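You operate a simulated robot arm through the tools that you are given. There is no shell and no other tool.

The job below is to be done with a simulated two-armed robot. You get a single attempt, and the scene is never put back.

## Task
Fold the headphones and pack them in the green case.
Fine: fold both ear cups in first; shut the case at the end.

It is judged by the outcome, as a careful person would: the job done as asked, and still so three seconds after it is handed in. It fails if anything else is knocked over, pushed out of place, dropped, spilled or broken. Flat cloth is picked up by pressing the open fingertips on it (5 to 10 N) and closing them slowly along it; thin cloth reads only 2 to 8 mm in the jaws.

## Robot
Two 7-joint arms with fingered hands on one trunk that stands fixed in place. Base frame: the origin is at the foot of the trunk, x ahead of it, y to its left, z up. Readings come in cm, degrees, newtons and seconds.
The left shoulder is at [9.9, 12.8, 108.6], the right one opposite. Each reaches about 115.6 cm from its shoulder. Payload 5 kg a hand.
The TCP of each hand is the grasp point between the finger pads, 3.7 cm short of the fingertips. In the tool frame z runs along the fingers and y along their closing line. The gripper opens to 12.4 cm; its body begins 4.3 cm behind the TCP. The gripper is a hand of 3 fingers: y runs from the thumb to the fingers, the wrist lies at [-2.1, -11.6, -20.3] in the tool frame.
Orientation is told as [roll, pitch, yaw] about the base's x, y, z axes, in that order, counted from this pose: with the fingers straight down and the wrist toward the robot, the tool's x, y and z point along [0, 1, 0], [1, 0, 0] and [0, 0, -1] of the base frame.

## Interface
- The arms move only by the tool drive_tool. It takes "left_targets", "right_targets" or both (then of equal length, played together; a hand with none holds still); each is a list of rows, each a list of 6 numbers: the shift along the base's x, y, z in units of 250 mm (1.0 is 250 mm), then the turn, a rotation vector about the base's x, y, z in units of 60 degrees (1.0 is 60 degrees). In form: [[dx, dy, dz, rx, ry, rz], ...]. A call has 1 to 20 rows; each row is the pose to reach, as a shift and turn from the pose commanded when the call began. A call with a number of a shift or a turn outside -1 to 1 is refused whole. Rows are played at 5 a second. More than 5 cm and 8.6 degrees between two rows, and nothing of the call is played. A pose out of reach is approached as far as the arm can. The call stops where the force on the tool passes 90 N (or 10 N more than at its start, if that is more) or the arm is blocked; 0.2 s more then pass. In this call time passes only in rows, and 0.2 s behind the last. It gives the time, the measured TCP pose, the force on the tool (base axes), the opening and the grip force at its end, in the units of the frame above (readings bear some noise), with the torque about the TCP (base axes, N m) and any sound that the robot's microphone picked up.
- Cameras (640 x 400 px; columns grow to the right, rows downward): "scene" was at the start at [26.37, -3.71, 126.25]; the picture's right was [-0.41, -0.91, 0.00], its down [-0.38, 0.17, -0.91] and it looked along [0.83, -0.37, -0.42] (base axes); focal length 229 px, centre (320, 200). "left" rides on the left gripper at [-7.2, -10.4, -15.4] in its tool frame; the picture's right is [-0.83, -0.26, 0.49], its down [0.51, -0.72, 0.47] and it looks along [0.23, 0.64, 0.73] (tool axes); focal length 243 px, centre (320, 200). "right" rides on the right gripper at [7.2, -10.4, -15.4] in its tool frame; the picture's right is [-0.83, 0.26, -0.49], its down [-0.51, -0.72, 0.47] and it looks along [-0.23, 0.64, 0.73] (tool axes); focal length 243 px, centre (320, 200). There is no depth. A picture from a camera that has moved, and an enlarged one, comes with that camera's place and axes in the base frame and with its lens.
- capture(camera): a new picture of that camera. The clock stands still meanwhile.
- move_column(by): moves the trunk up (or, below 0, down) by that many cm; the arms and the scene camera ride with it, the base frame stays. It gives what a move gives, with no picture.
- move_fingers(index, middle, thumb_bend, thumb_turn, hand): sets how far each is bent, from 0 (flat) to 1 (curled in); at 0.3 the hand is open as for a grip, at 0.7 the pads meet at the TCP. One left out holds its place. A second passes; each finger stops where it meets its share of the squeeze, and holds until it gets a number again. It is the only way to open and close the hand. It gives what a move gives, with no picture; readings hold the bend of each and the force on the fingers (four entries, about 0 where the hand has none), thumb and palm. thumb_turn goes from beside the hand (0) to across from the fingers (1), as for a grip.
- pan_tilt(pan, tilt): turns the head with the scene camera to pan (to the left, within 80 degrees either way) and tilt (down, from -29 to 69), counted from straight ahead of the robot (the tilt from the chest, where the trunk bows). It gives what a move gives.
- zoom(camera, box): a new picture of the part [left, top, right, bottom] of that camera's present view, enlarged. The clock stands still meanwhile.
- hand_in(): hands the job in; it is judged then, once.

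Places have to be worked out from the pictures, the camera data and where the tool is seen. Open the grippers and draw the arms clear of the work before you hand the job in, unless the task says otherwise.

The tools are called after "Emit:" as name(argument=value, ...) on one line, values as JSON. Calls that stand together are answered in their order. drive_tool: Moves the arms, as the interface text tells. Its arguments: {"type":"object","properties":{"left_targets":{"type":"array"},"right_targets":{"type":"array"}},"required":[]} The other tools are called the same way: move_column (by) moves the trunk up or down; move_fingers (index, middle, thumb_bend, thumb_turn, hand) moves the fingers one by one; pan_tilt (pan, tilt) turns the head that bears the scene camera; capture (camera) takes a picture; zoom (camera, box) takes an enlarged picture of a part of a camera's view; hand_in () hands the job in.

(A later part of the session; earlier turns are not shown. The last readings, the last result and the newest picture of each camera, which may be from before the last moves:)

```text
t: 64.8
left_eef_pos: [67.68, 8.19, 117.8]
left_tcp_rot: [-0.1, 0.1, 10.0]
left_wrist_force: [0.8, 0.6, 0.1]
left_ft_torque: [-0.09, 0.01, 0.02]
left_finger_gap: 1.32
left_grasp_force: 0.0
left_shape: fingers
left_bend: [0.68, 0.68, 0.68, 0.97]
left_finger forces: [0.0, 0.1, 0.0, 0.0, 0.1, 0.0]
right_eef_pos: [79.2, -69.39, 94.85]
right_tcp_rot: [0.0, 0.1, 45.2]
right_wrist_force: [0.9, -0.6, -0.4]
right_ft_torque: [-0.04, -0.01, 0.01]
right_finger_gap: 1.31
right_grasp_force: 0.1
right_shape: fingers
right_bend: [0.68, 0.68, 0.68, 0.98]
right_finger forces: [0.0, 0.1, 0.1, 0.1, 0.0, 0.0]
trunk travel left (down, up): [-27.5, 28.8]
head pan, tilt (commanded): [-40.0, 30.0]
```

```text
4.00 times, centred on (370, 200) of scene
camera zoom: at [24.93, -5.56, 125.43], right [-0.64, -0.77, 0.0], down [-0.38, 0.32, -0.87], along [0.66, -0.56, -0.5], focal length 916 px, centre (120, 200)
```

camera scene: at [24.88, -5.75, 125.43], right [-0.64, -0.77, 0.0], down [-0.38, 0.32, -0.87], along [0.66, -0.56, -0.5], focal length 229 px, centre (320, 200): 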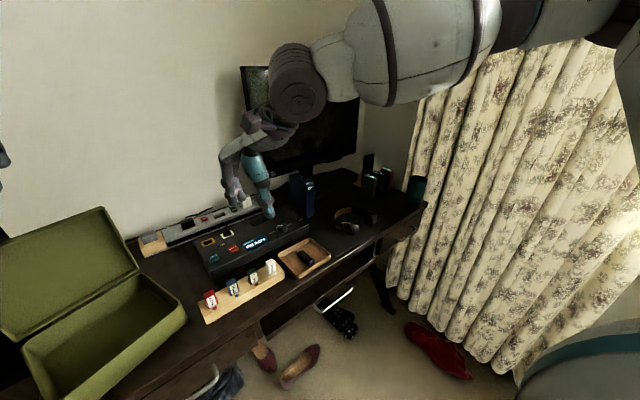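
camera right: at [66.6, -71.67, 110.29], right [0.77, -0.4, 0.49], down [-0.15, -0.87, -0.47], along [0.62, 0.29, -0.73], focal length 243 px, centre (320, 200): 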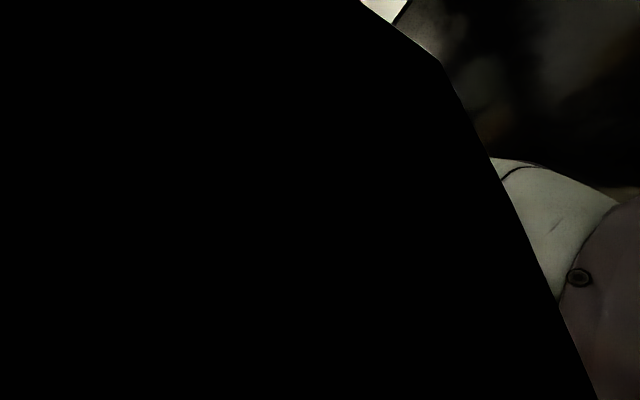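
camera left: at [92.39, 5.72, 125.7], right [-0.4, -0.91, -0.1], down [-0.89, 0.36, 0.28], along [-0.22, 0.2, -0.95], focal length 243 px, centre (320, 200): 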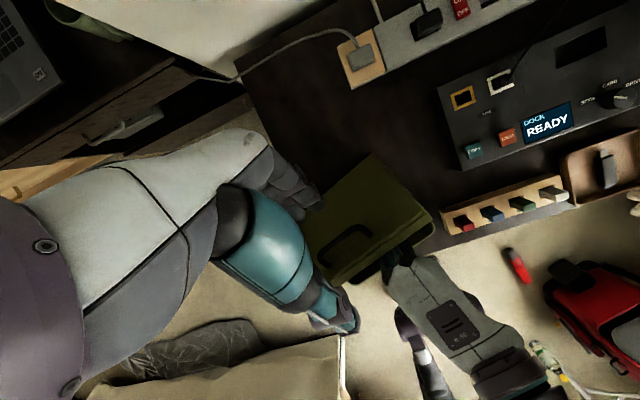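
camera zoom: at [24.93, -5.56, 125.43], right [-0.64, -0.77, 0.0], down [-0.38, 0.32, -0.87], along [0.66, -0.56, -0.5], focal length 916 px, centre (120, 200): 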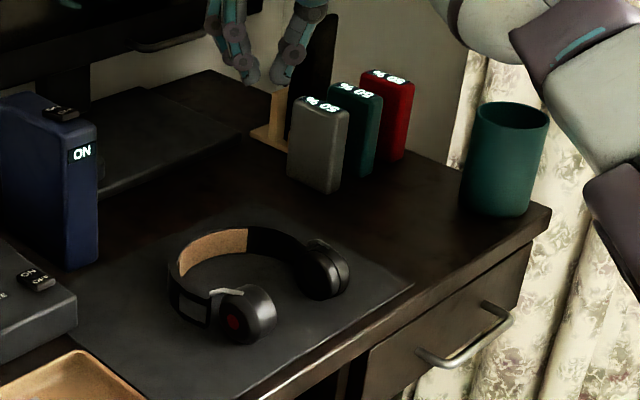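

The right camera is mostly blocked by something black. I take a full scene picture to check what is near the right hand before going lower.

Emit:
capture(camera="scene")

Emit:
zoom(camera="scene", box=[260, 40, 480, 260])

```text
taken
camera scene: at [24.93, -5.56, 125.43], right [-0.64, -0.77, 0.0], down [-0.38, 0.32, -0.87], along [0.66, -0.56, -0.5], focal length 229 px, centre (320, 200)
```

scene: 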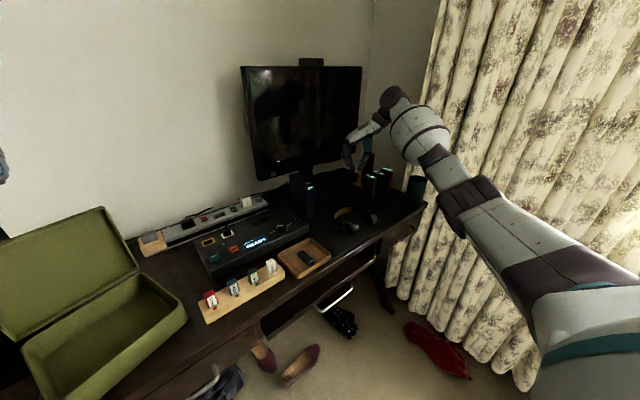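

```text
1.82 times, centred on (370, 150) of scene
camera zoom: at [24.93, -5.56, 125.43], right [-0.64, -0.77, 0.0], down [-0.38, 0.32, -0.87], along [0.66, -0.56, -0.5], focal length 416 px, centre (229, 291)
```

zoom: 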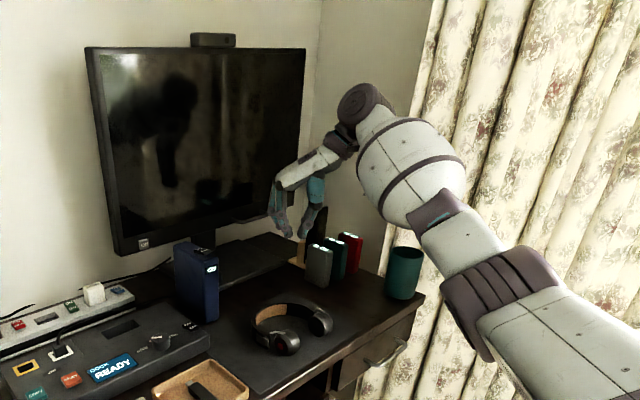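

The right hand is in free space (its own forearm blocks its camera). I lower it behind the headphones' right shoulder.

Emit:
drive_tool(right_targets=[[0.0, 0.0, -0.15, 0, 0, 0], [0.0, 0.0, -0.3, 0, 0, 0], [0.0, 0.0, -0.42, 0, 0, 0], [0.0, 0.0, -0.52, 0, 0, 0], [0.0, 0.0, -0.61, 0, 0, 0]])

Emit:
zoom(camera="scene", box=[310, 170, 430, 260])

```text
t: 66.0
left_eef_pos: [67.65, 7.9, 117.89]
left_tcp_rot: [0.0, -0.1, 9.9]
left_wrist_force: [0.5, 0.1, 0.2]
left_ft_torque: [0.02, 0.02, 0.03]
left_finger_gap: 1.33
left_grasp_force: 0.0
left_shape: fingers
left_bend: [0.68, 0.68, 0.68, 0.97]
left_finger forces: [0.0, 0.0, 0.0, 0.0, 0.1, 0.0]
right_eef_pos: [79.05, -69.72, 79.6]
right_tcp_rot: [0.0, -0.1, 45.0]
right_wrist_force: [0.8, 0.1, 0.3]
right_ft_torque: [0.0, 0.0, 0.0]
right_finger_gap: 1.31
right_grasp_force: 0.0
right_shape: fingers
right_bend: [0.68, 0.68, 0.68, 0.98]
right_finger forces: [0.1, 0.0, 0.0, 0.0, 0.0, 0.1]
trunk travel left (down, up): [-27.5, 28.8]
head pan, tilt (commanded): [-40.0, 30.0]
```

```text
4.44 times, centred on (370, 215) of scene
camera zoom: at [24.9, -5.79, 125.42], right [-0.64, -0.77, 0.0], down [-0.38, 0.32, -0.87], along [0.66, -0.56, -0.5], focal length 1018 px, centre (98, 133)
```

zoom: 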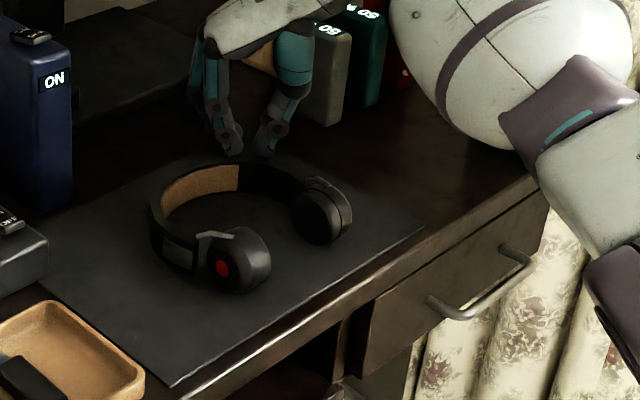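

The right fingertips are behind the band. I ease them toward the band's right shoulder.

Emit:
drive_tool(right_targets=[[-0.018, 0.028, 0, 0, 0, 0], [-0.036, 0.056, 0, 0, 0, 0], [-0.05, 0.08, 0, 0, 0, 0]])

Emit:
zoom(camera="scene", box=[330, 180, 410, 240])

```text
t: 66.8
left_eef_pos: [67.7, 8.0, 117.82]
left_tcp_rot: [0.0, 0.0, 9.8]
left_wrist_force: [0.0, 0.3, -0.7]
left_ft_torque: [-0.02, 0.01, 0.0]
left_finger_gap: 1.32
left_grasp_force: 0.1
left_shape: fingers
left_bend: [0.68, 0.68, 0.68, 0.97]
left_finger forces: [0.0, 0.0, 0.0, 0.0, 0.0, 0.1]
right_eef_pos: [77.79, -67.57, 79.69]
right_tcp_rot: [0.0, 0.1, 45.0]
right_wrist_force: [-0.7, -0.1, -0.2]
right_ft_torque: [0.0, 0.0, -0.03]
right_finger_gap: 1.3
right_grasp_force: 0.1
right_shape: fingers
right_bend: [0.68, 0.68, 0.68, 0.98]
right_finger forces: [0.0, 0.0, 0.0, 0.0, 0.0, 0.0]
trunk travel left (down, up): [-27.5, 28.8]
head pan, tilt (commanded): [-40.0, 30.0]
```

```text
6.67 times, centred on (370, 210) of scene
camera zoom: at [24.87, -5.75, 125.42], right [-0.64, -0.77, 0.0], down [-0.38, 0.32, -0.87], along [0.66, -0.56, -0.5], focal length 1527 px, centre (-13, 133)
```

zoom: 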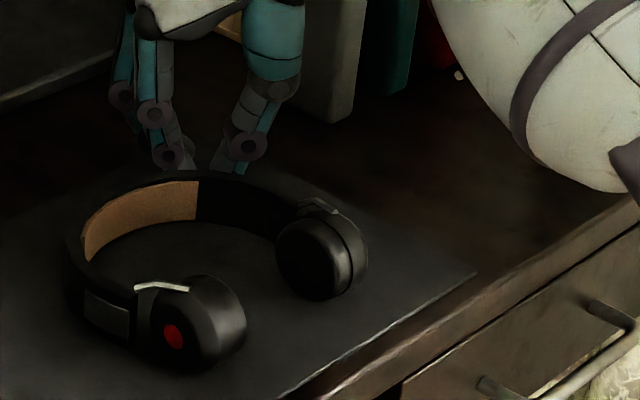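

The right brace is in place without touching yet. I bring the left hand over to the headphones' left side, turning it to yaw ≈ -60°.

Emit:
drive_tool(left_targets=[[-0.02, -0.14, 0, 0, 0, -0.12], [-0.04, -0.28, 0, 0, 0, -0.24], [-0.06, -0.42, -0.04, 0, 0, -0.36], [-0.08, -0.56, -0.08, 0, 0, -0.48], [-0.1, -0.7, -0.14, 0, 0, -0.6], [-0.12, -0.85, -0.2, 0, 0, -0.72], [-0.12, -1.0, -0.26, 0, 0, -0.84]])

Emit:
drive_tool(left_targets=[[0, -0.15, -0.08, 0, 0, -0.1], [0, -0.3, -0.16, 0, 0, -0.2], [0, -0.45, -0.24, 0, 0, -0.33], [0, -0.6, -0.32, 0, 0, -0.33], [0, -0.75, -0.4, 0, 0, -0.33], [0, -0.9, -0.48, 0, 0, -0.33], [0, -1.0, -0.54, 0, 0, -0.33]])

Emit:
capture(camera="left")

Emit:
zoom(camera="scene", box=[290, 150, 430, 260])

```text
t: 68.3
left_eef_pos: [64.74, -17.42, 111.35]
left_tcp_rot: [0.0, 0.0, -40.7]
left_wrist_force: [0.5, -0.1, -0.7]
left_ft_torque: [0.02, 0.01, 0.0]
left_finger_gap: 1.3
left_grasp_force: 0.0
left_shape: fingers
left_bend: [0.68, 0.68, 0.68, 0.97]
left_finger forces: [0.1, 0.0, 0.0, 0.0, 0.0, 0.1]
right_eef_pos: [77.92, -67.59, 79.4]
right_tcp_rot: [0.1, 0.1, 45.1]
right_wrist_force: [-1.3, 0.6, 0.2]
right_ft_torque: [0.04, 0.01, -0.01]
right_finger_gap: 1.28
right_grasp_force: 0.1
right_shape: fingers
right_bend: [0.68, 0.68, 0.68, 0.98]
right_finger forces: [0.0, 0.0, 0.0, 0.1, 0.1, 0.1]
trunk travel left (down, up): [-27.5, 28.8]
head pan, tilt (commanded): [-40.0, 30.0]
```

```text
t: 70.0
left_eef_pos: [64.66, -42.27, 97.75]
left_tcp_rot: [0.1, 0.0, -60.2]
left_wrist_force: [-0.3, -0.6, -0.5]
left_ft_torque: [0.01, 0.0, 0.01]
left_finger_gap: 1.31
left_grasp_force: 0.0
left_shape: fingers
left_bend: [0.68, 0.68, 0.68, 0.97]
left_finger forces: [0.0, 0.1, 0.1, 0.0, 0.1, 0.0]
right_eef_pos: [77.74, -67.55, 79.61]
right_tcp_rot: [0.0, 0.0, 45.1]
right_wrist_force: [-0.9, -0.8, -0.4]
right_ft_torque: [-0.01, -0.03, -0.03]
right_finger_gap: 1.28
right_grasp_force: 0.0
right_shape: fingers
right_bend: [0.68, 0.68, 0.68, 0.98]
right_finger forces: [0.1, 0.0, 0.0, 0.0, 0.0, 0.1]
trunk travel left (down, up): [-27.5, 28.8]
head pan, tilt (commanded): [-40.0, 30.0]
```

```text
taken
camera left: at [53.21, -36.76, 113.11], right [-0.85, -0.18, -0.49], down [0.08, 0.88, -0.47], along [0.52, -0.44, -0.73], focal length 243 px, centre (320, 200)
```

left: 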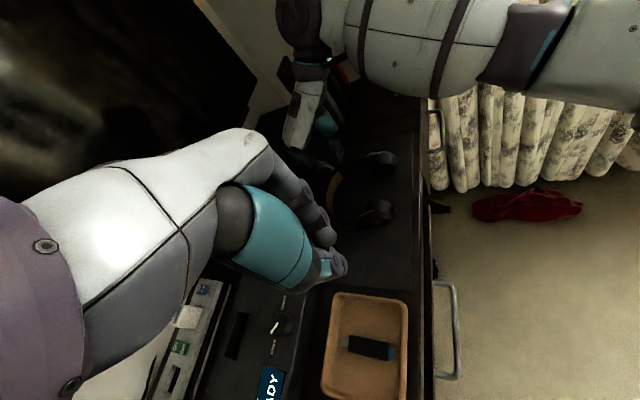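

```text
3.64 times, centred on (360, 205) of scene
camera zoom: at [24.88, -5.8, 125.42], right [-0.64, -0.77, 0.0], down [-0.38, 0.32, -0.87], along [0.66, -0.56, -0.5], focal length 833 px, centre (174, 182)
```

zoom: 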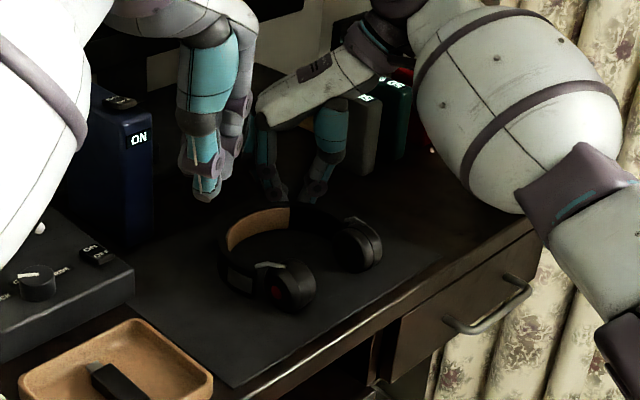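

Good. I zoom in with the left camera to check the layout of hand, cups and brace.

Emit:
zoom(camera="left", box=[260, 90, 440, 290])

```text
2.00 times, centred on (350, 190) of left
camera zoom: at [53.21, -36.76, 113.11], right [-0.85, -0.18, -0.49], down [0.08, 0.88, -0.47], along [0.52, -0.44, -0.73], focal length 485 px, centre (260, 220)
```

zoom: 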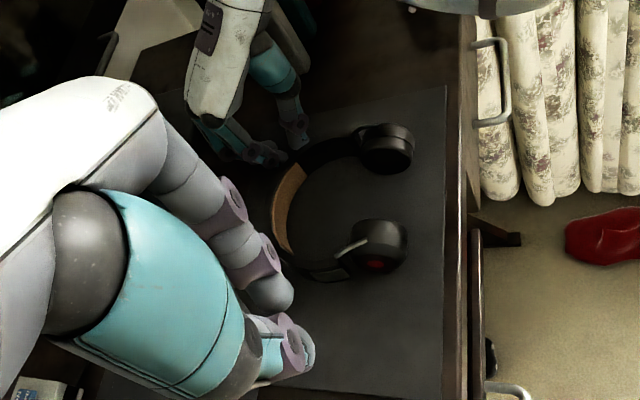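

The layout is as expected. I lower the left poker beside the left cup at about (64.6,-46.4).

Emit:
drive_tool(left_targets=[[0, -0.08, -0.1, 0, 0, 0], [0, -0.16, -0.25, 0, 0, 0], [0, -0.165, -0.4, 0, 0, 0], [0, -0.165, -0.55, 0, 0, 0], [0, -0.165, -0.65, 0, 0, 0], [0, -0.165, -0.725, 0, 0, 0]])

Emit:
zoom(camera="left", box=[260, 60, 460, 260])

Emit:
zoom(camera="scene", box=[310, 170, 410, 250])

```text
t: 71.3
left_eef_pos: [64.79, -46.4, 79.76]
left_tcp_rot: [0.0, -0.1, -60.3]
left_wrist_force: [-0.7, -0.6, -0.3]
left_ft_torque: [0.0, -0.02, -0.01]
left_finger_gap: 1.3
left_grasp_force: 0.1
left_shape: fingers
left_bend: [0.68, 0.68, 0.68, 0.97]
left_finger forces: [0.0, 0.0, 0.0, 0.0, 0.1, 0.0]
right_eef_pos: [77.74, -67.6, 79.71]
right_tcp_rot: [0.2, -0.1, 45.1]
right_wrist_force: [-0.8, 0.2, -0.7]
right_ft_torque: [-0.02, -0.02, -0.01]
right_finger_gap: 1.26
right_grasp_force: 0.0
right_shape: fingers
right_bend: [0.68, 0.68, 0.68, 0.98]
right_finger forces: [0.0, 0.0, 0.1, 0.0, 0.0, 0.0]
trunk travel left (down, up): [-27.5, 28.8]
head pan, tilt (commanded): [-40.0, 30.0]
```

```text
2.00 times, centred on (360, 160) of left
camera zoom: at [53.27, -40.83, 95.18], right [-0.85, -0.18, -0.49], down [0.08, 0.88, -0.47], along [0.52, -0.44, -0.73], focal length 485 px, centre (240, 280)
```

zoom: 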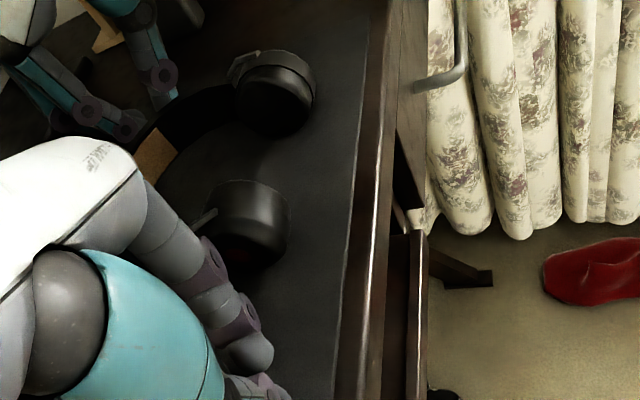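

```text
5.00 times, centred on (360, 210) of scene
camera zoom: at [24.91, -5.78, 125.42], right [-0.64, -0.77, 0.0], down [-0.38, 0.32, -0.87], along [0.66, -0.56, -0.5], focal length 1145 px, centre (120, 150)
```

zoom: 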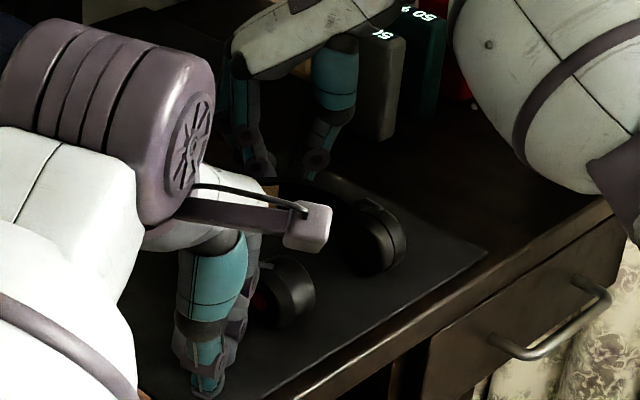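

The left poker is beside the left cup. I push it slowly toward -y in 1 cm rows and look at how the cup reacts.

Emit:
drive_tool(left_targets=[[0, -0.04, 0, 0, 0, 0], [0, -0.08, 0, 0, 0, 0], [-0.01, -0.12, 0, 0, 0, 0], [-0.03, -0.16, 0, 0, 0, 0], [-0.05, -0.2, 0, 0, 0, 0]])

Emit:
zoom(camera="left", box=[260, 60, 460, 260])

Emit:
zoom(camera="scene", box=[310, 170, 410, 250])

```text
t: 72.5
left_eef_pos: [63.52, -51.35, 79.69]
left_tcp_rot: [0.0, 0.0, -60.3]
left_wrist_force: [0.6, 2.4, 1.1]
left_ft_torque: [-0.05, -0.04, 0.09]
left_finger_gap: 1.25
left_grasp_force: 1.2
left_shape: fingers
left_bend: [0.68, 0.69, 0.68, 0.97]
left_finger forces: [0.0, 2.2, 0.0, 0.0, 0.1, 0.0]
right_eef_pos: [77.64, -67.55, 79.58]
right_tcp_rot: [0.1, 0.0, 45.1]
right_wrist_force: [-0.6, -0.4, 0.0]
right_ft_torque: [0.0, 0.01, 0.0]
right_finger_gap: 1.31
right_grasp_force: 0.1
right_shape: fingers
right_bend: [0.68, 0.68, 0.68, 0.98]
right_finger forces: [0.0, 0.1, 0.0, 0.0, 0.0, 0.1]
trunk travel left (down, up): [-27.5, 28.8]
head pan, tilt (commanded): [-40.0, 30.0]
```

```text
2.00 times, centred on (360, 160) of left
camera zoom: at [52.01, -45.9, 95.17], right [-0.85, -0.18, -0.49], down [0.08, 0.88, -0.47], along [0.52, -0.44, -0.73], focal length 485 px, centre (240, 280)
```

zoom: 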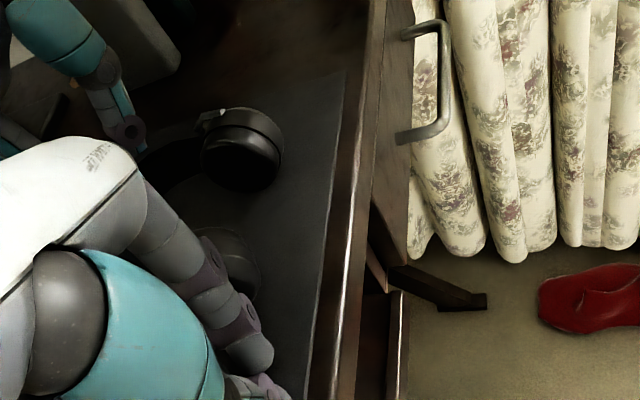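

```text
5.00 times, centred on (360, 210) of scene
camera zoom: at [24.86, -5.74, 125.43], right [-0.64, -0.77, 0.0], down [-0.38, 0.32, -0.87], along [0.66, -0.56, -0.5], focal length 1145 px, centre (120, 150)
```

zoom: 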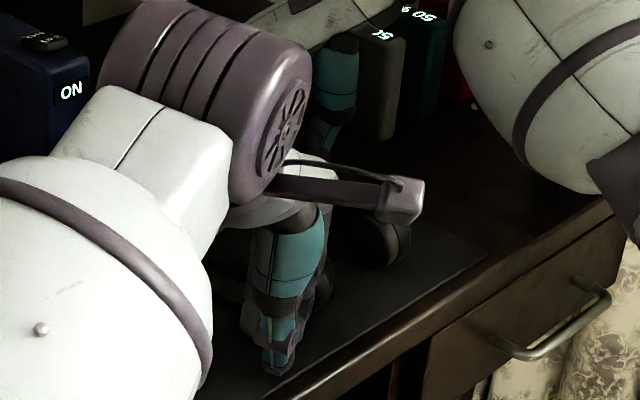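

Contact with about 2 N on the middle finger. I continue along the planned arc.

Emit:
drive_tool(left_targets=[[-0.02, -0.04, 0, 0, 0, 0], [-0.04, -0.08, 0, 0, 0, 0], [-0.055, -0.12, 0, 0, 0, 0], [-0.045, -0.155, 0, 0, 0, 0], [-0.02, -0.19, 0, 0, 0, 0]])

Emit:
capture(camera="left")

Emit:
zoom(camera="scene", box=[310, 170, 410, 250])

Emit:
capture(camera="right")

```text
t: 73.8
left_eef_pos: [63.02, -55.96, 79.84]
left_tcp_rot: [0.0, -0.2, -60.3]
left_wrist_force: [-3.4, 2.2, 5.1]
left_ft_torque: [-0.16, -0.23, 0.03]
left_finger_gap: 1.3
left_grasp_force: 3.4
left_shape: fingers
left_bend: [0.68, 0.7, 0.68, 0.97]
left_finger forces: [0.0, 7.3, 0.1, 0.0, 0.1, 0.0]
right_eef_pos: [77.85, -67.7, 79.85]
right_tcp_rot: [0.0, 0.0, 45.0]
right_wrist_force: [2.8, -3.5, -1.2]
right_ft_torque: [-0.05, -0.05, 0.1]
right_finger_gap: 1.32
right_grasp_force: 1.9
right_shape: fingers
right_bend: [0.68, 0.68, 0.68, 0.99]
right_finger forces: [0.0, 0.0, 0.0, 0.0, 4.1, 0.1]
trunk travel left (down, up): [-27.5, 28.8]
head pan, tilt (commanded): [-40.0, 30.0]
```

```text
taken
camera left: at [51.5, -50.33, 95.19], right [-0.85, -0.18, -0.49], down [0.08, 0.88, -0.47], along [0.52, -0.44, -0.73], focal length 243 px, centre (320, 200)
```

left: 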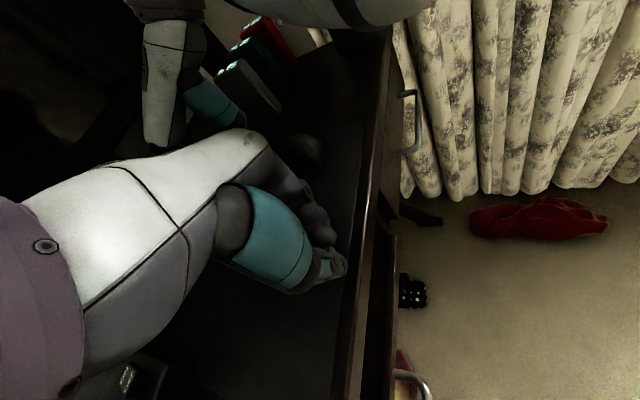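

```text
5.00 times, centred on (360, 210) of scene
camera zoom: at [24.79, -5.72, 125.45], right [-0.64, -0.77, 0.0], down [-0.38, 0.32, -0.87], along [0.66, -0.56, -0.5], focal length 1145 px, centre (120, 150)
```

zoom: 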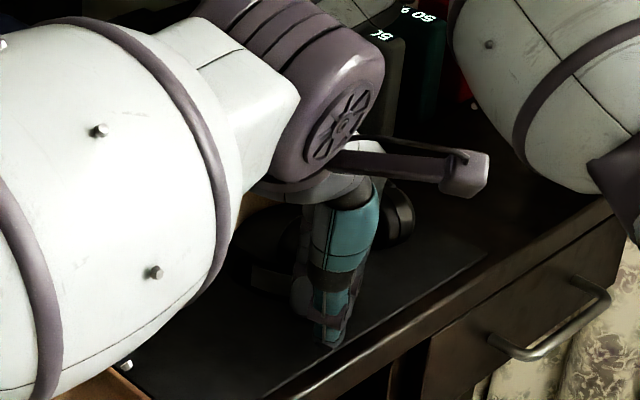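

```text
taken
camera right: at [65.17, -69.83, 95.09], right [0.77, -0.4, 0.49], down [-0.15, -0.87, -0.47], along [0.62, 0.29, -0.73], focal length 243 px, centre (320, 200)
```

right: 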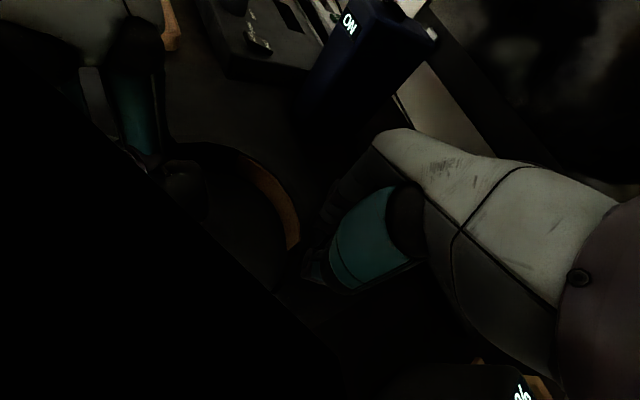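

The headphones now rest against the right brace (4 N). I zoom in with the right camera to see how the left cup has moved.

Emit:
zoom(camera="right", box=[80, 90, 340, 300])

Emit:
zoom(camera="scene", box=[340, 200, 400, 245])

```text
1.90 times, centred on (210, 195) of right
camera zoom: at [65.17, -69.83, 95.09], right [0.77, -0.4, 0.49], down [-0.15, -0.87, -0.47], along [0.62, 0.29, -0.73], focal length 462 px, centre (530, 210)
```

zoom: 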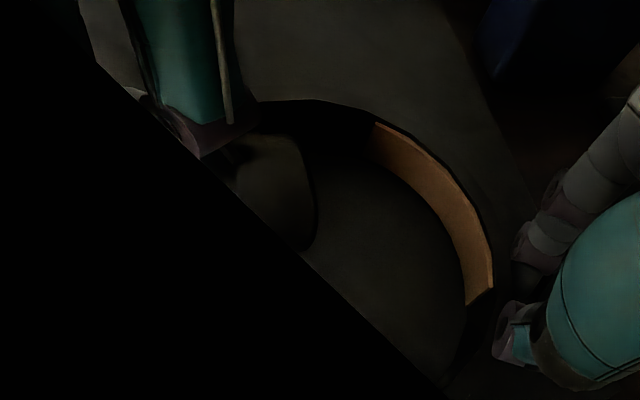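

```text
8.89 times, centred on (370, 222) of scene
camera zoom: at [24.79, -5.72, 125.45], right [-0.64, -0.77, 0.0], down [-0.38, 0.32, -0.87], along [0.66, -0.56, -0.5], focal length 2036 px, centre (-124, 0)
```

zoom: 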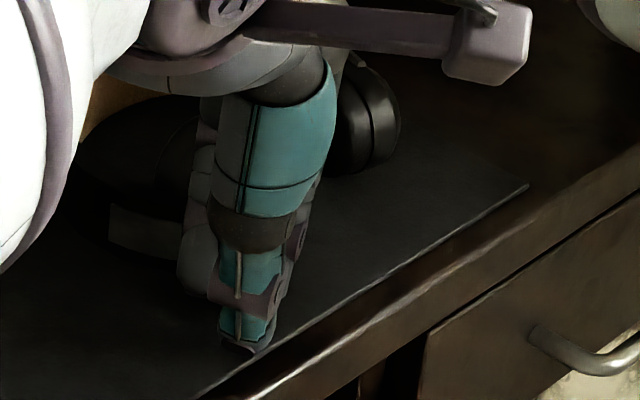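

The left cup has swung inward (roughly 75°) and the whole headset slid a few cm against the brace. I back the left hand off and lift it to get a clear look.

Emit:
drive_tool(left_targets=[[-0.06, 0.04, 0.0, 0, 0, 0], [-0.1, 0.1, 0.12, 0, 0, 0], [-0.12, 0.2, 0.28, 0, 0, 0], [-0.14, 0.34, 0.42, 0, 0, 0], [-0.14, 0.5, 0.5, 0, 0, 0], [-0.14, 0.68, 0.54, 0, 0, 0], [-0.14, 0.85, 0.54, 0, 0, 0]])

Emit:
zoom(camera="scene", box=[325, 180, 405, 245])

Emit:
zoom(camera="left", box=[260, 60, 460, 260])

```text
t: 75.3
left_eef_pos: [59.46, -34.38, 93.39]
left_tcp_rot: [0.1, 0.0, -60.3]
left_wrist_force: [0.6, 0.8, 0.5]
left_ft_torque: [0.01, 0.0, 0.04]
left_finger_gap: 1.26
left_grasp_force: 0.2
left_shape: fingers
left_bend: [0.68, 0.68, 0.68, 0.97]
left_finger forces: [0.0, 0.0, 0.0, 0.0, 0.0, 0.0]
right_eef_pos: [77.82, -67.45, 79.72]
right_tcp_rot: [0.0, 0.0, 45.0]
right_wrist_force: [-0.2, -0.5, 0.5]
right_ft_torque: [-0.03, -0.03, 0.01]
right_finger_gap: 1.27
right_grasp_force: 0.5
right_shape: fingers
right_bend: [0.68, 0.68, 0.68, 0.98]
right_finger forces: [0.0, 0.0, 0.1, 0.1, 0.5, 0.0]
trunk travel left (down, up): [-27.5, 28.8]
head pan, tilt (commanded): [-40.0, 30.0]
```

```text
6.15 times, centred on (365, 212) of scene
camera zoom: at [24.9, -5.66, 125.43], right [-0.64, -0.77, 0.0], down [-0.38, 0.32, -0.87], along [0.66, -0.56, -0.5], focal length 1410 px, centre (43, 123)
```

zoom: 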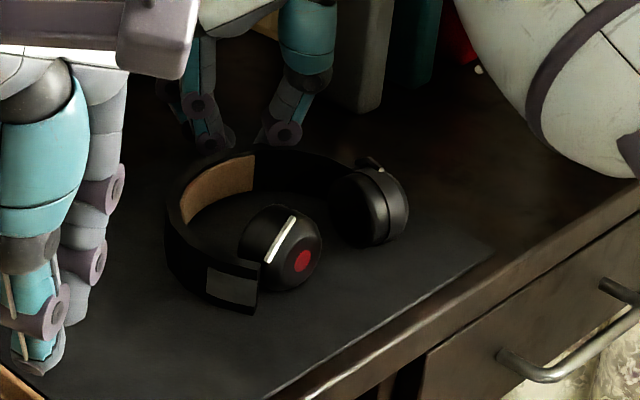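

```text
2.00 times, centred on (360, 160) of left
camera zoom: at [47.93, -28.86, 108.76], right [-0.85, -0.18, -0.49], down [0.08, 0.88, -0.47], along [0.52, -0.44, -0.73], focal length 485 px, centre (240, 280)
```

zoom: 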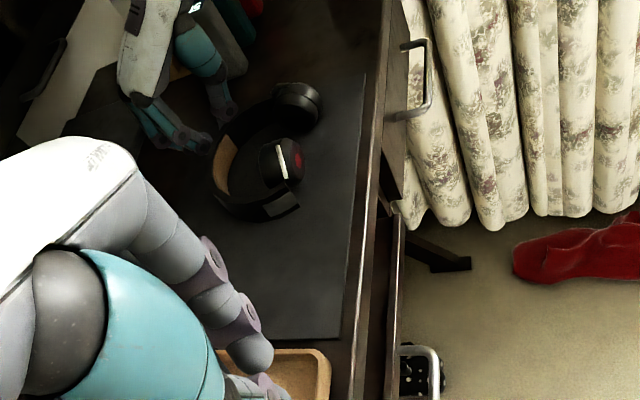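

The left cup has folded to about 75° around a vertical hinge and stays there. Now I swap roles: the left hand goes behind the band's left shoulder as a brace, and the right hand goes outside the right cup.

Emit:
drive_tool(right_targets=[[0.005, -0.01, 0.15, 0, 0, 0], [0.01, -0.02, 0.3, 0, 0, 0], [0.0, -0.08, 0.45, 0, 0, 0], [-0.1, -0.16, 0.49, 0, 0, 0.05], [-0.22, -0.24, 0.49, 0, 0, 0.1], [-0.34, -0.32, 0.49, 0, 0, 0.17], [-0.44, -0.38, 0.49, 0, 0, 0.25], [-0.484, -0.4, 0.49, 0, 0, 0.25]], left_targets=[[0.08, -0.09, 0, 0, 0, 0], [0.16, -0.18, 0, 0, 0, 0], [0.24, -0.27, 0, 0, 0, 0], [0.32, -0.36, 0, 0, 0, 0], [0.4, -0.45, 0, 0, 0, 0], [0.48, -0.54, 0, 0, 0, 0], [0.55, -0.63, 0, 0, 0, 0], [0.62, -0.71, 0, 0, 0, 0]])

Emit:
capture(camera="left")

Emit:
zoom(camera="scene", box=[300, 150, 440, 260])

Emit:
capture(camera="right")

```text
t: 77.2
left_eef_pos: [74.96, -52.34, 93.61]
left_tcp_rot: [0.1, -0.2, -60.1]
left_wrist_force: [0.2, 0.2, -0.5]
left_ft_torque: [-0.03, -0.03, 0.02]
left_finger_gap: 1.27
left_grasp_force: 0.1
left_shape: fingers
left_bend: [0.68, 0.68, 0.68, 0.98]
left_finger forces: [0.1, 0.0, 0.0, 0.1, 0.0, 0.1]
right_eef_pos: [65.83, -77.6, 91.97]
right_tcp_rot: [0.0, -0.1, 60.1]
right_wrist_force: [0.0, -0.3, 0.1]
right_ft_torque: [0.02, -0.02, 0.02]
right_finger_gap: 1.28
right_grasp_force: 0.0
right_shape: fingers
right_bend: [0.68, 0.68, 0.68, 0.98]
right_finger forces: [0.1, 0.0, 0.0, 0.0, 0.0, 0.1]
trunk travel left (down, up): [-27.5, 28.8]
head pan, tilt (commanded): [-40.0, 30.0]
```

```text
taken
camera left: at [63.43, -46.81, 109.04], right [-0.85, -0.19, -0.5], down [0.08, 0.88, -0.47], along [0.52, -0.44, -0.73], focal length 243 px, centre (320, 200)
```

left: 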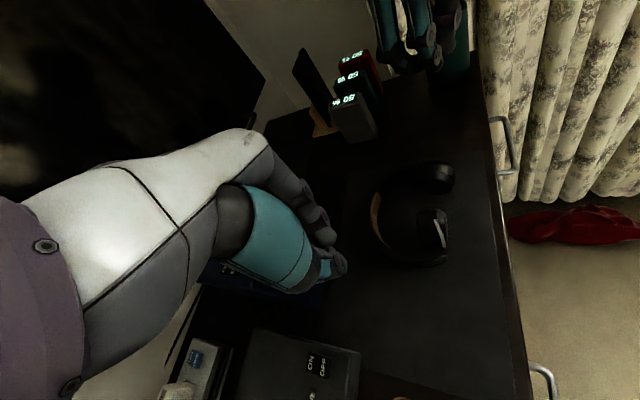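

```text
3.64 times, centred on (370, 205) of scene
camera zoom: at [24.75, -5.82, 125.47], right [-0.64, -0.77, 0.0], down [-0.38, 0.32, -0.87], along [0.66, -0.56, -0.5], focal length 833 px, centre (138, 182)
```

zoom: 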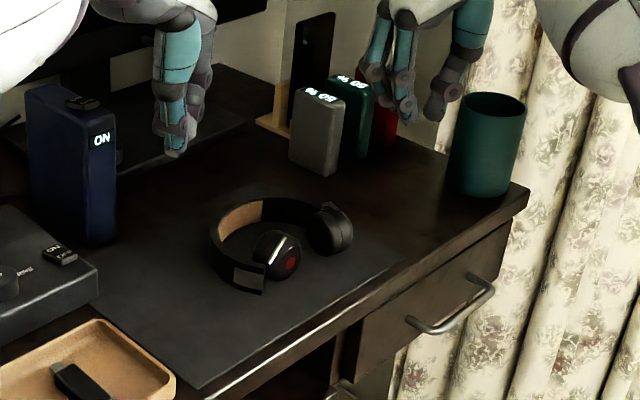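

```text
taken
camera right: at [54.23, -83.13, 107.31], right [0.85, -0.19, 0.49], down [0.08, -0.88, -0.47], along [0.52, 0.44, -0.73], focal length 243 px, centre (320, 200)
```

right: 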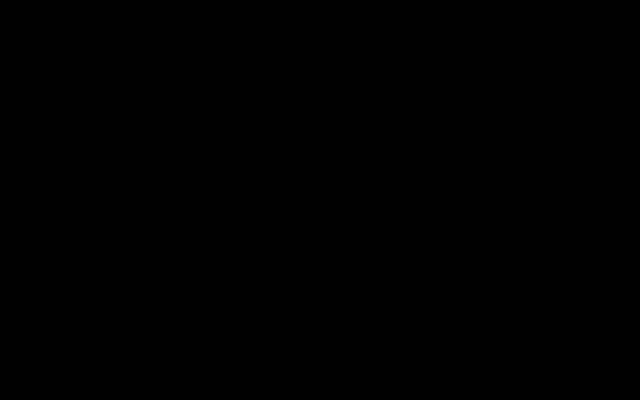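

Scene view: left hinge (66.6,-56.7), right hinge about (70,-69.2), right cup near (67,-68.8). I lower both hands into place, the left behind the band's left shoulder and the right 5 cm outside the right cup.

Emit:
drive_tool(right_targets=[[0, 0, -0.12, 0, 0, 0], [0, 0, -0.24, 0, 0, 0], [0, 0, -0.35, 0, 0, 0], [0, 0, -0.43, 0, 0, 0], [0, 0, -0.49, 0, 0, 0]], left_targets=[[0, 0, -0.14, 0, 0, 0], [0, 0, -0.28, 0, 0, 0], [0, 0, -0.4, 0, 0, 0], [0, 0, -0.49, 0, 0, 0], [0, 0, -0.555, 0, 0, 0]])

Emit:
zoom(camera="left", box=[300, 20, 500, 220])

Emit:
zoom(camera="scene", box=[310, 160, 430, 250])

```text
t: 78.3
left_eef_pos: [75.28, -51.96, 79.57]
left_tcp_rot: [0.0, 0.1, -60.2]
left_wrist_force: [0.5, 0.0, -0.3]
left_ft_torque: [0.03, 0.02, -0.01]
left_finger_gap: 1.27
left_grasp_force: 0.2
left_shape: fingers
left_bend: [0.68, 0.68, 0.68, 0.98]
left_finger forces: [0.0, 0.0, 0.0, 0.0, 0.1, 0.0]
left hand out of reach, approached as far as the arm can: row 4, 5
right_eef_pos: [66.07, -77.94, 79.83]
right_tcp_rot: [0.0, 0.0, 60.1]
right_wrist_force: [0.1, -0.7, -1.0]
right_ft_torque: [0.02, 0.02, -0.01]
right_finger_gap: 1.29
right_grasp_force: 0.0
right_shape: fingers
right_bend: [0.68, 0.68, 0.68, 0.98]
right_finger forces: [0.1, 0.0, 0.0, 0.0, 0.1, 0.0]
trunk travel left (down, up): [-27.5, 28.8]
head pan, tilt (commanded): [-40.0, 30.0]
```

```text
2.00 times, centred on (400, 120) of left
camera zoom: at [63.87, -46.44, 94.94], right [-0.85, -0.18, -0.49], down [0.08, 0.88, -0.47], along [0.52, -0.44, -0.73], focal length 485 px, centre (160, 360)
```

zoom: 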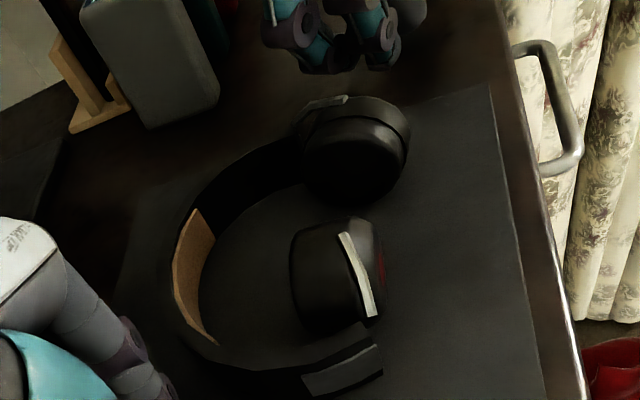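

```text
4.44 times, centred on (370, 205) of scene
camera zoom: at [24.97, -5.81, 125.4], right [-0.64, -0.77, 0.0], down [-0.38, 0.32, -0.87], along [0.66, -0.56, -0.5], focal length 1018 px, centre (98, 178)
```

zoom: 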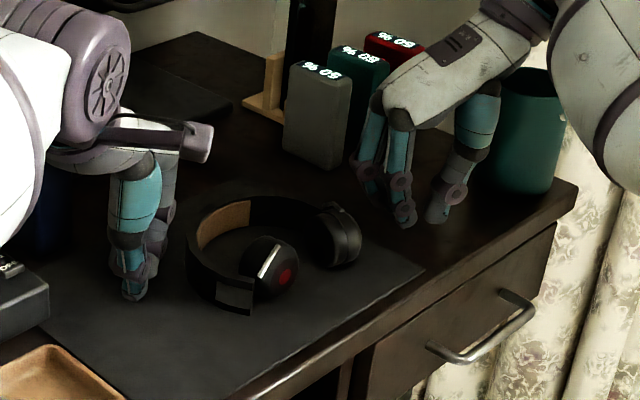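

The left camera gives a clear top view. I move the left brace close to the band and push the right cup inward along the mirrored arc.

Emit:
drive_tool(right_targets=[[0, 0.06, 0, 0, 0, 0], [0, 0.12, 0, 0, 0, 0], [-0.02, 0.18, 0, 0, 0, 0], [-0.05, 0.24, 0, 0, 0, 0], [-0.085, 0.3, 0, 0, 0, 0]], left_targets=[[-0.018, -0.032, 0, 0, 0, 0], [-0.036, -0.064, 0, 0, 0, 0], [-0.036, -0.064, 0, 0, 0, 0], [-0.036, -0.064, 0, 0, 0, 0], [-0.036, -0.064, 0, 0, 0, 0]])

Emit:
zoom(camera="left", box=[300, 20, 500, 220])

Emit:
zoom(camera="scene", box=[310, 160, 430, 250])

```text
t: 79.5
left_eef_pos: [74.62, -52.35, 79.52]
left_tcp_rot: [0.0, 0.0, -60.3]
left_wrist_force: [1.3, -0.4, -0.3]
left_ft_torque: [0.03, 0.01, 0.0]
left_finger_gap: 1.28
left_grasp_force: 0.1
left_shape: fingers
left_bend: [0.68, 0.68, 0.68, 0.98]
left_finger forces: [0.1, 0.0, 0.0, 0.0, 0.0, 0.0]
left hand out of reach, approached as far as the arm can: row 1, 2, 3, 4, 5
right_eef_pos: [63.71, -70.02, 79.68]
right_tcp_rot: [0.0, 0.0, 60.2]
right_wrist_force: [-0.8, -0.8, 0.5]
right_ft_torque: [0.0, -0.01, 0.01]
right_finger_gap: 1.3
right_grasp_force: 0.2
right_shape: fingers
right_bend: [0.68, 0.69, 0.68, 0.98]
right_finger forces: [0.0, 0.8, 0.0, 0.1, 0.1, 0.0]
trunk travel left (down, up): [-27.5, 28.8]
head pan, tilt (commanded): [-40.0, 30.0]
```

```text
2.00 times, centred on (400, 120) of left
camera zoom: at [63.23, -46.66, 94.86], right [-0.85, -0.18, -0.49], down [0.08, 0.88, -0.47], along [0.52, -0.44, -0.73], focal length 485 px, centre (160, 360)
```

zoom: 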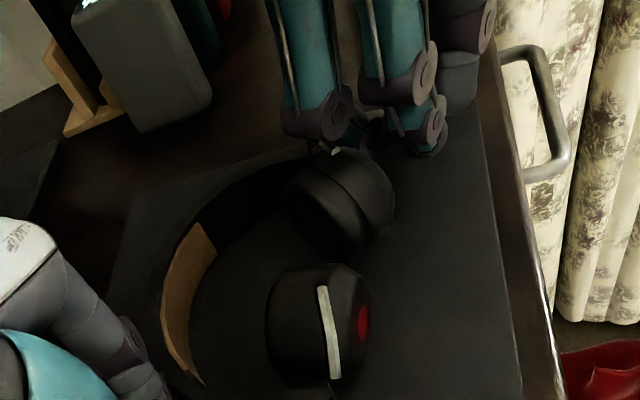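

```text
4.44 times, centred on (370, 205) of scene
camera zoom: at [24.84, -5.74, 125.43], right [-0.64, -0.77, 0.0], down [-0.38, 0.32, -0.87], along [0.66, -0.56, -0.5], focal length 1018 px, centre (98, 178)
```

zoom: 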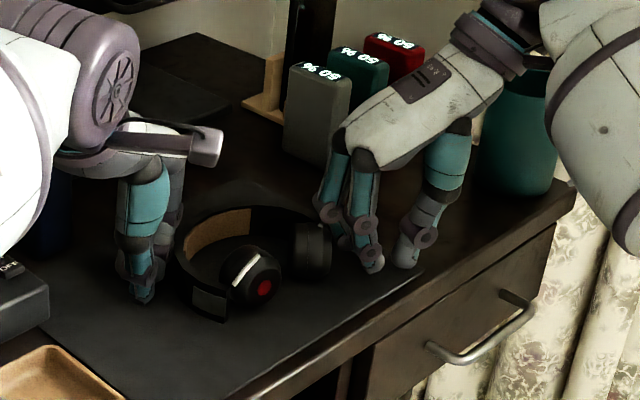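

The right cup is folding. I continue the arc.

Emit:
drive_tool(right_targets=[[-0.01, 0.04, 0, 0, 0, 0], [-0.02, 0.08, 0, 0, 0, 0], [-0.03, 0.12, 0, 0, 0, 0], [-0.02, 0.16, 0, 0, 0, 0], [0.0, 0.2, 0, 0, 0, 0]])

Emit:
zoom(camera="left", box=[300, 20, 500, 220])

Emit:
zoom(camera="scene", box=[310, 160, 430, 250])

```text
t: 80.8
left_eef_pos: [74.93, -52.18, 79.56]
left_tcp_rot: [0.1, 0.0, -60.2]
left_wrist_force: [11.8, 12.7, -1.6]
left_ft_torque: [0.15, -0.13, 0.16]
left_finger_gap: 0.83
left_grasp_force: 7.4
left_shape: fingers
left_bend: [0.7, 0.68, 0.68, 0.98]
left_finger forces: [15.5, 0.0, 0.1, 0.0, 0.2, 0.0]
right_eef_pos: [63.49, -65.02, 79.74]
right_tcp_rot: [0.0, 0.0, 60.0]
right_wrist_force: [-9.2, -10.8, 10.8]
right_ft_torque: [0.19, -0.31, -0.17]
right_finger_gap: 1.28
right_grasp_force: 9.2
right_shape: fingers
right_bend: [0.68, 0.71, 0.68, 0.98]
right_finger forces: [0.0, 17.3, 0.1, 0.0, 0.0, 0.0]
trunk travel left (down, up): [-27.5, 28.8]
head pan, tilt (commanded): [-40.0, 30.0]
```

```text
2.00 times, centred on (400, 120) of left
camera zoom: at [63.35, -46.52, 94.88], right [-0.85, -0.19, -0.49], down [0.08, 0.88, -0.47], along [0.52, -0.44, -0.73], focal length 485 px, centre (160, 360)
```

zoom: 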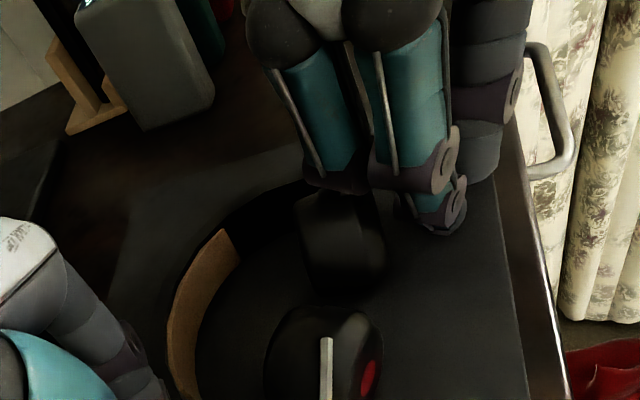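

```text
4.44 times, centred on (370, 205) of scene
camera zoom: at [24.83, -5.65, 125.44], right [-0.64, -0.77, 0.0], down [-0.38, 0.32, -0.87], along [0.66, -0.56, -0.5], focal length 1018 px, centre (98, 178)
```

zoom: 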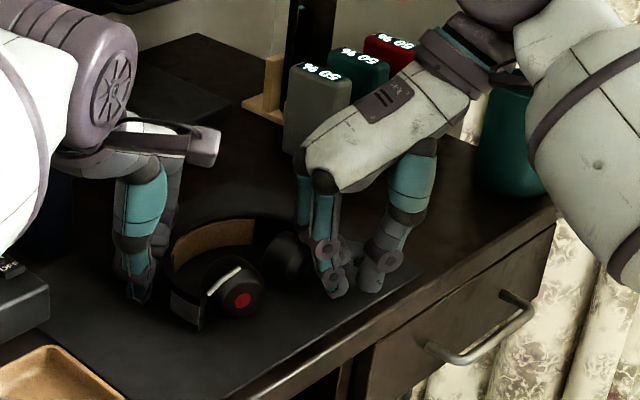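

The push now meets firm resistance (17 N), so I stop and back the right hand off to see how far the right cup has folded.

Emit:
drive_tool(right_targets=[[-0.03, -0.04, 0, 0, 0, 0], [-0.08, -0.12, 0.04, 0, 0, 0], [-0.1, -0.25, 0.16, 0, 0, 0], [-0.1, -0.4, 0.3, 0, 0, 0], [-0.08, -0.5, 0.45, 0, 0, 0]])

Emit:
zoom(camera="left", box=[300, 20, 500, 220])

Emit:
zoom(camera="scene", box=[310, 160, 430, 250])

```text
refused: row 4 steps farther than a row can; nothing moved
```

```text
2.00 times, centred on (400, 120) of left
camera zoom: at [63.35, -46.52, 94.88], right [-0.85, -0.19, -0.49], down [0.08, 0.88, -0.47], along [0.52, -0.44, -0.73], focal length 485 px, centre (160, 360)
```

zoom: 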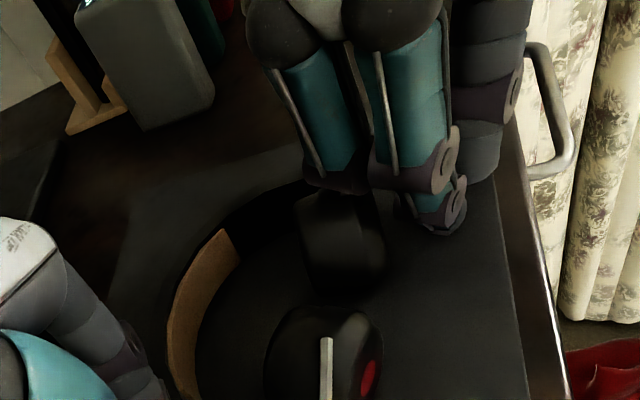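

```text
4.44 times, centred on (370, 205) of scene
camera zoom: at [24.83, -5.65, 125.44], right [-0.64, -0.77, 0.0], down [-0.38, 0.32, -0.87], along [0.66, -0.56, -0.5], focal length 1018 px, centre (98, 178)
```

zoom: 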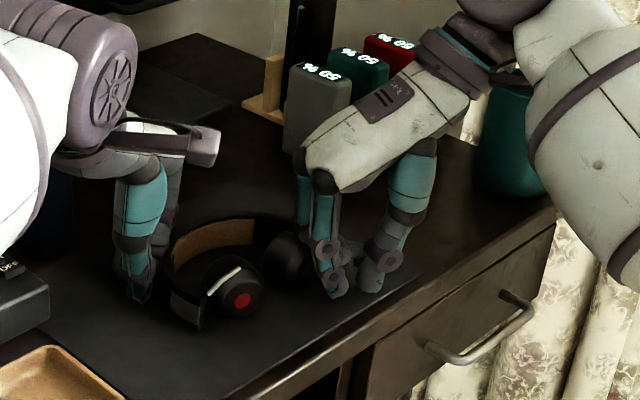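

The retreat was refused because one step was too long, so I repeat it in smaller steps.

Emit:
drive_tool(right_targets=[[-0.03, -0.04, 0, 0, 0, 0], [-0.08, -0.12, 0.04, 0, 0, 0], [-0.1, -0.22, 0.14, 0, 0, 0], [-0.1, -0.33, 0.26, 0, 0, 0], [-0.09, -0.44, 0.38, 0, 0, 0], [-0.08, -0.5, 0.5, 0, 0, 0]])

Emit:
zoom(camera="left", box=[300, 20, 500, 220])

Emit:
zoom(camera="scene", box=[325, 190, 405, 250])

```text
t: 82.2
left_eef_pos: [74.76, -52.19, 79.43]
left_tcp_rot: [0.0, 0.1, -60.3]
left_wrist_force: [0.1, 0.1, 0.8]
left_ft_torque: [-0.04, -0.05, 0.0]
left_finger_gap: 1.23
left_grasp_force: 0.0
left_shape: fingers
left_bend: [0.68, 0.68, 0.68, 0.98]
left_finger forces: [0.1, 0.1, 0.0, 0.0, 0.0, 0.0]
right_eef_pos: [61.55, -77.9, 92.26]
right_tcp_rot: [-0.1, 0.0, 60.1]
right_wrist_force: [0.6, 0.2, -0.2]
right_ft_torque: [0.0, 0.03, 0.0]
right_finger_gap: 1.25
right_grasp_force: 0.1
right_shape: fingers
right_bend: [0.68, 0.68, 0.68, 0.98]
right_finger forces: [0.0, 0.0, 0.1, 0.1, 0.1, 0.1]
trunk travel left (down, up): [-27.5, 28.8]
head pan, tilt (commanded): [-40.0, 30.0]
```

```text
2.00 times, centred on (400, 120) of left
camera zoom: at [63.24, -46.65, 94.86], right [-0.85, -0.18, -0.49], down [0.08, 0.88, -0.47], along [0.52, -0.44, -0.73], focal length 485 px, centre (160, 360)
```

zoom: 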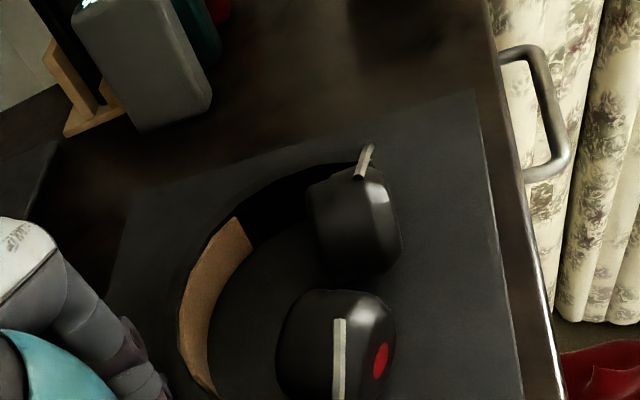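

```text
6.67 times, centred on (365, 220) of scene
camera zoom: at [24.86, -5.71, 125.43], right [-0.64, -0.77, 0.0], down [-0.38, 0.32, -0.87], along [0.66, -0.56, -0.5], focal length 1527 px, centre (20, 67)
```

zoom: 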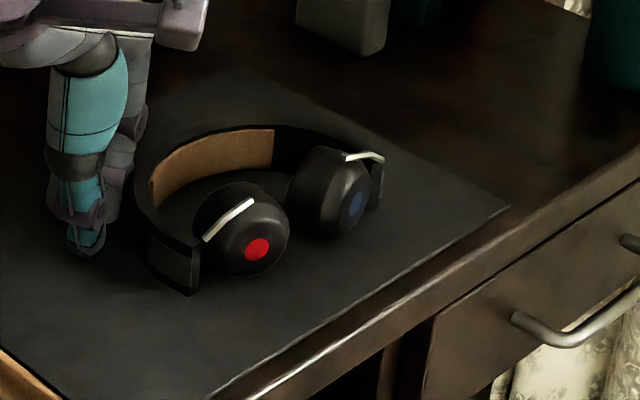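

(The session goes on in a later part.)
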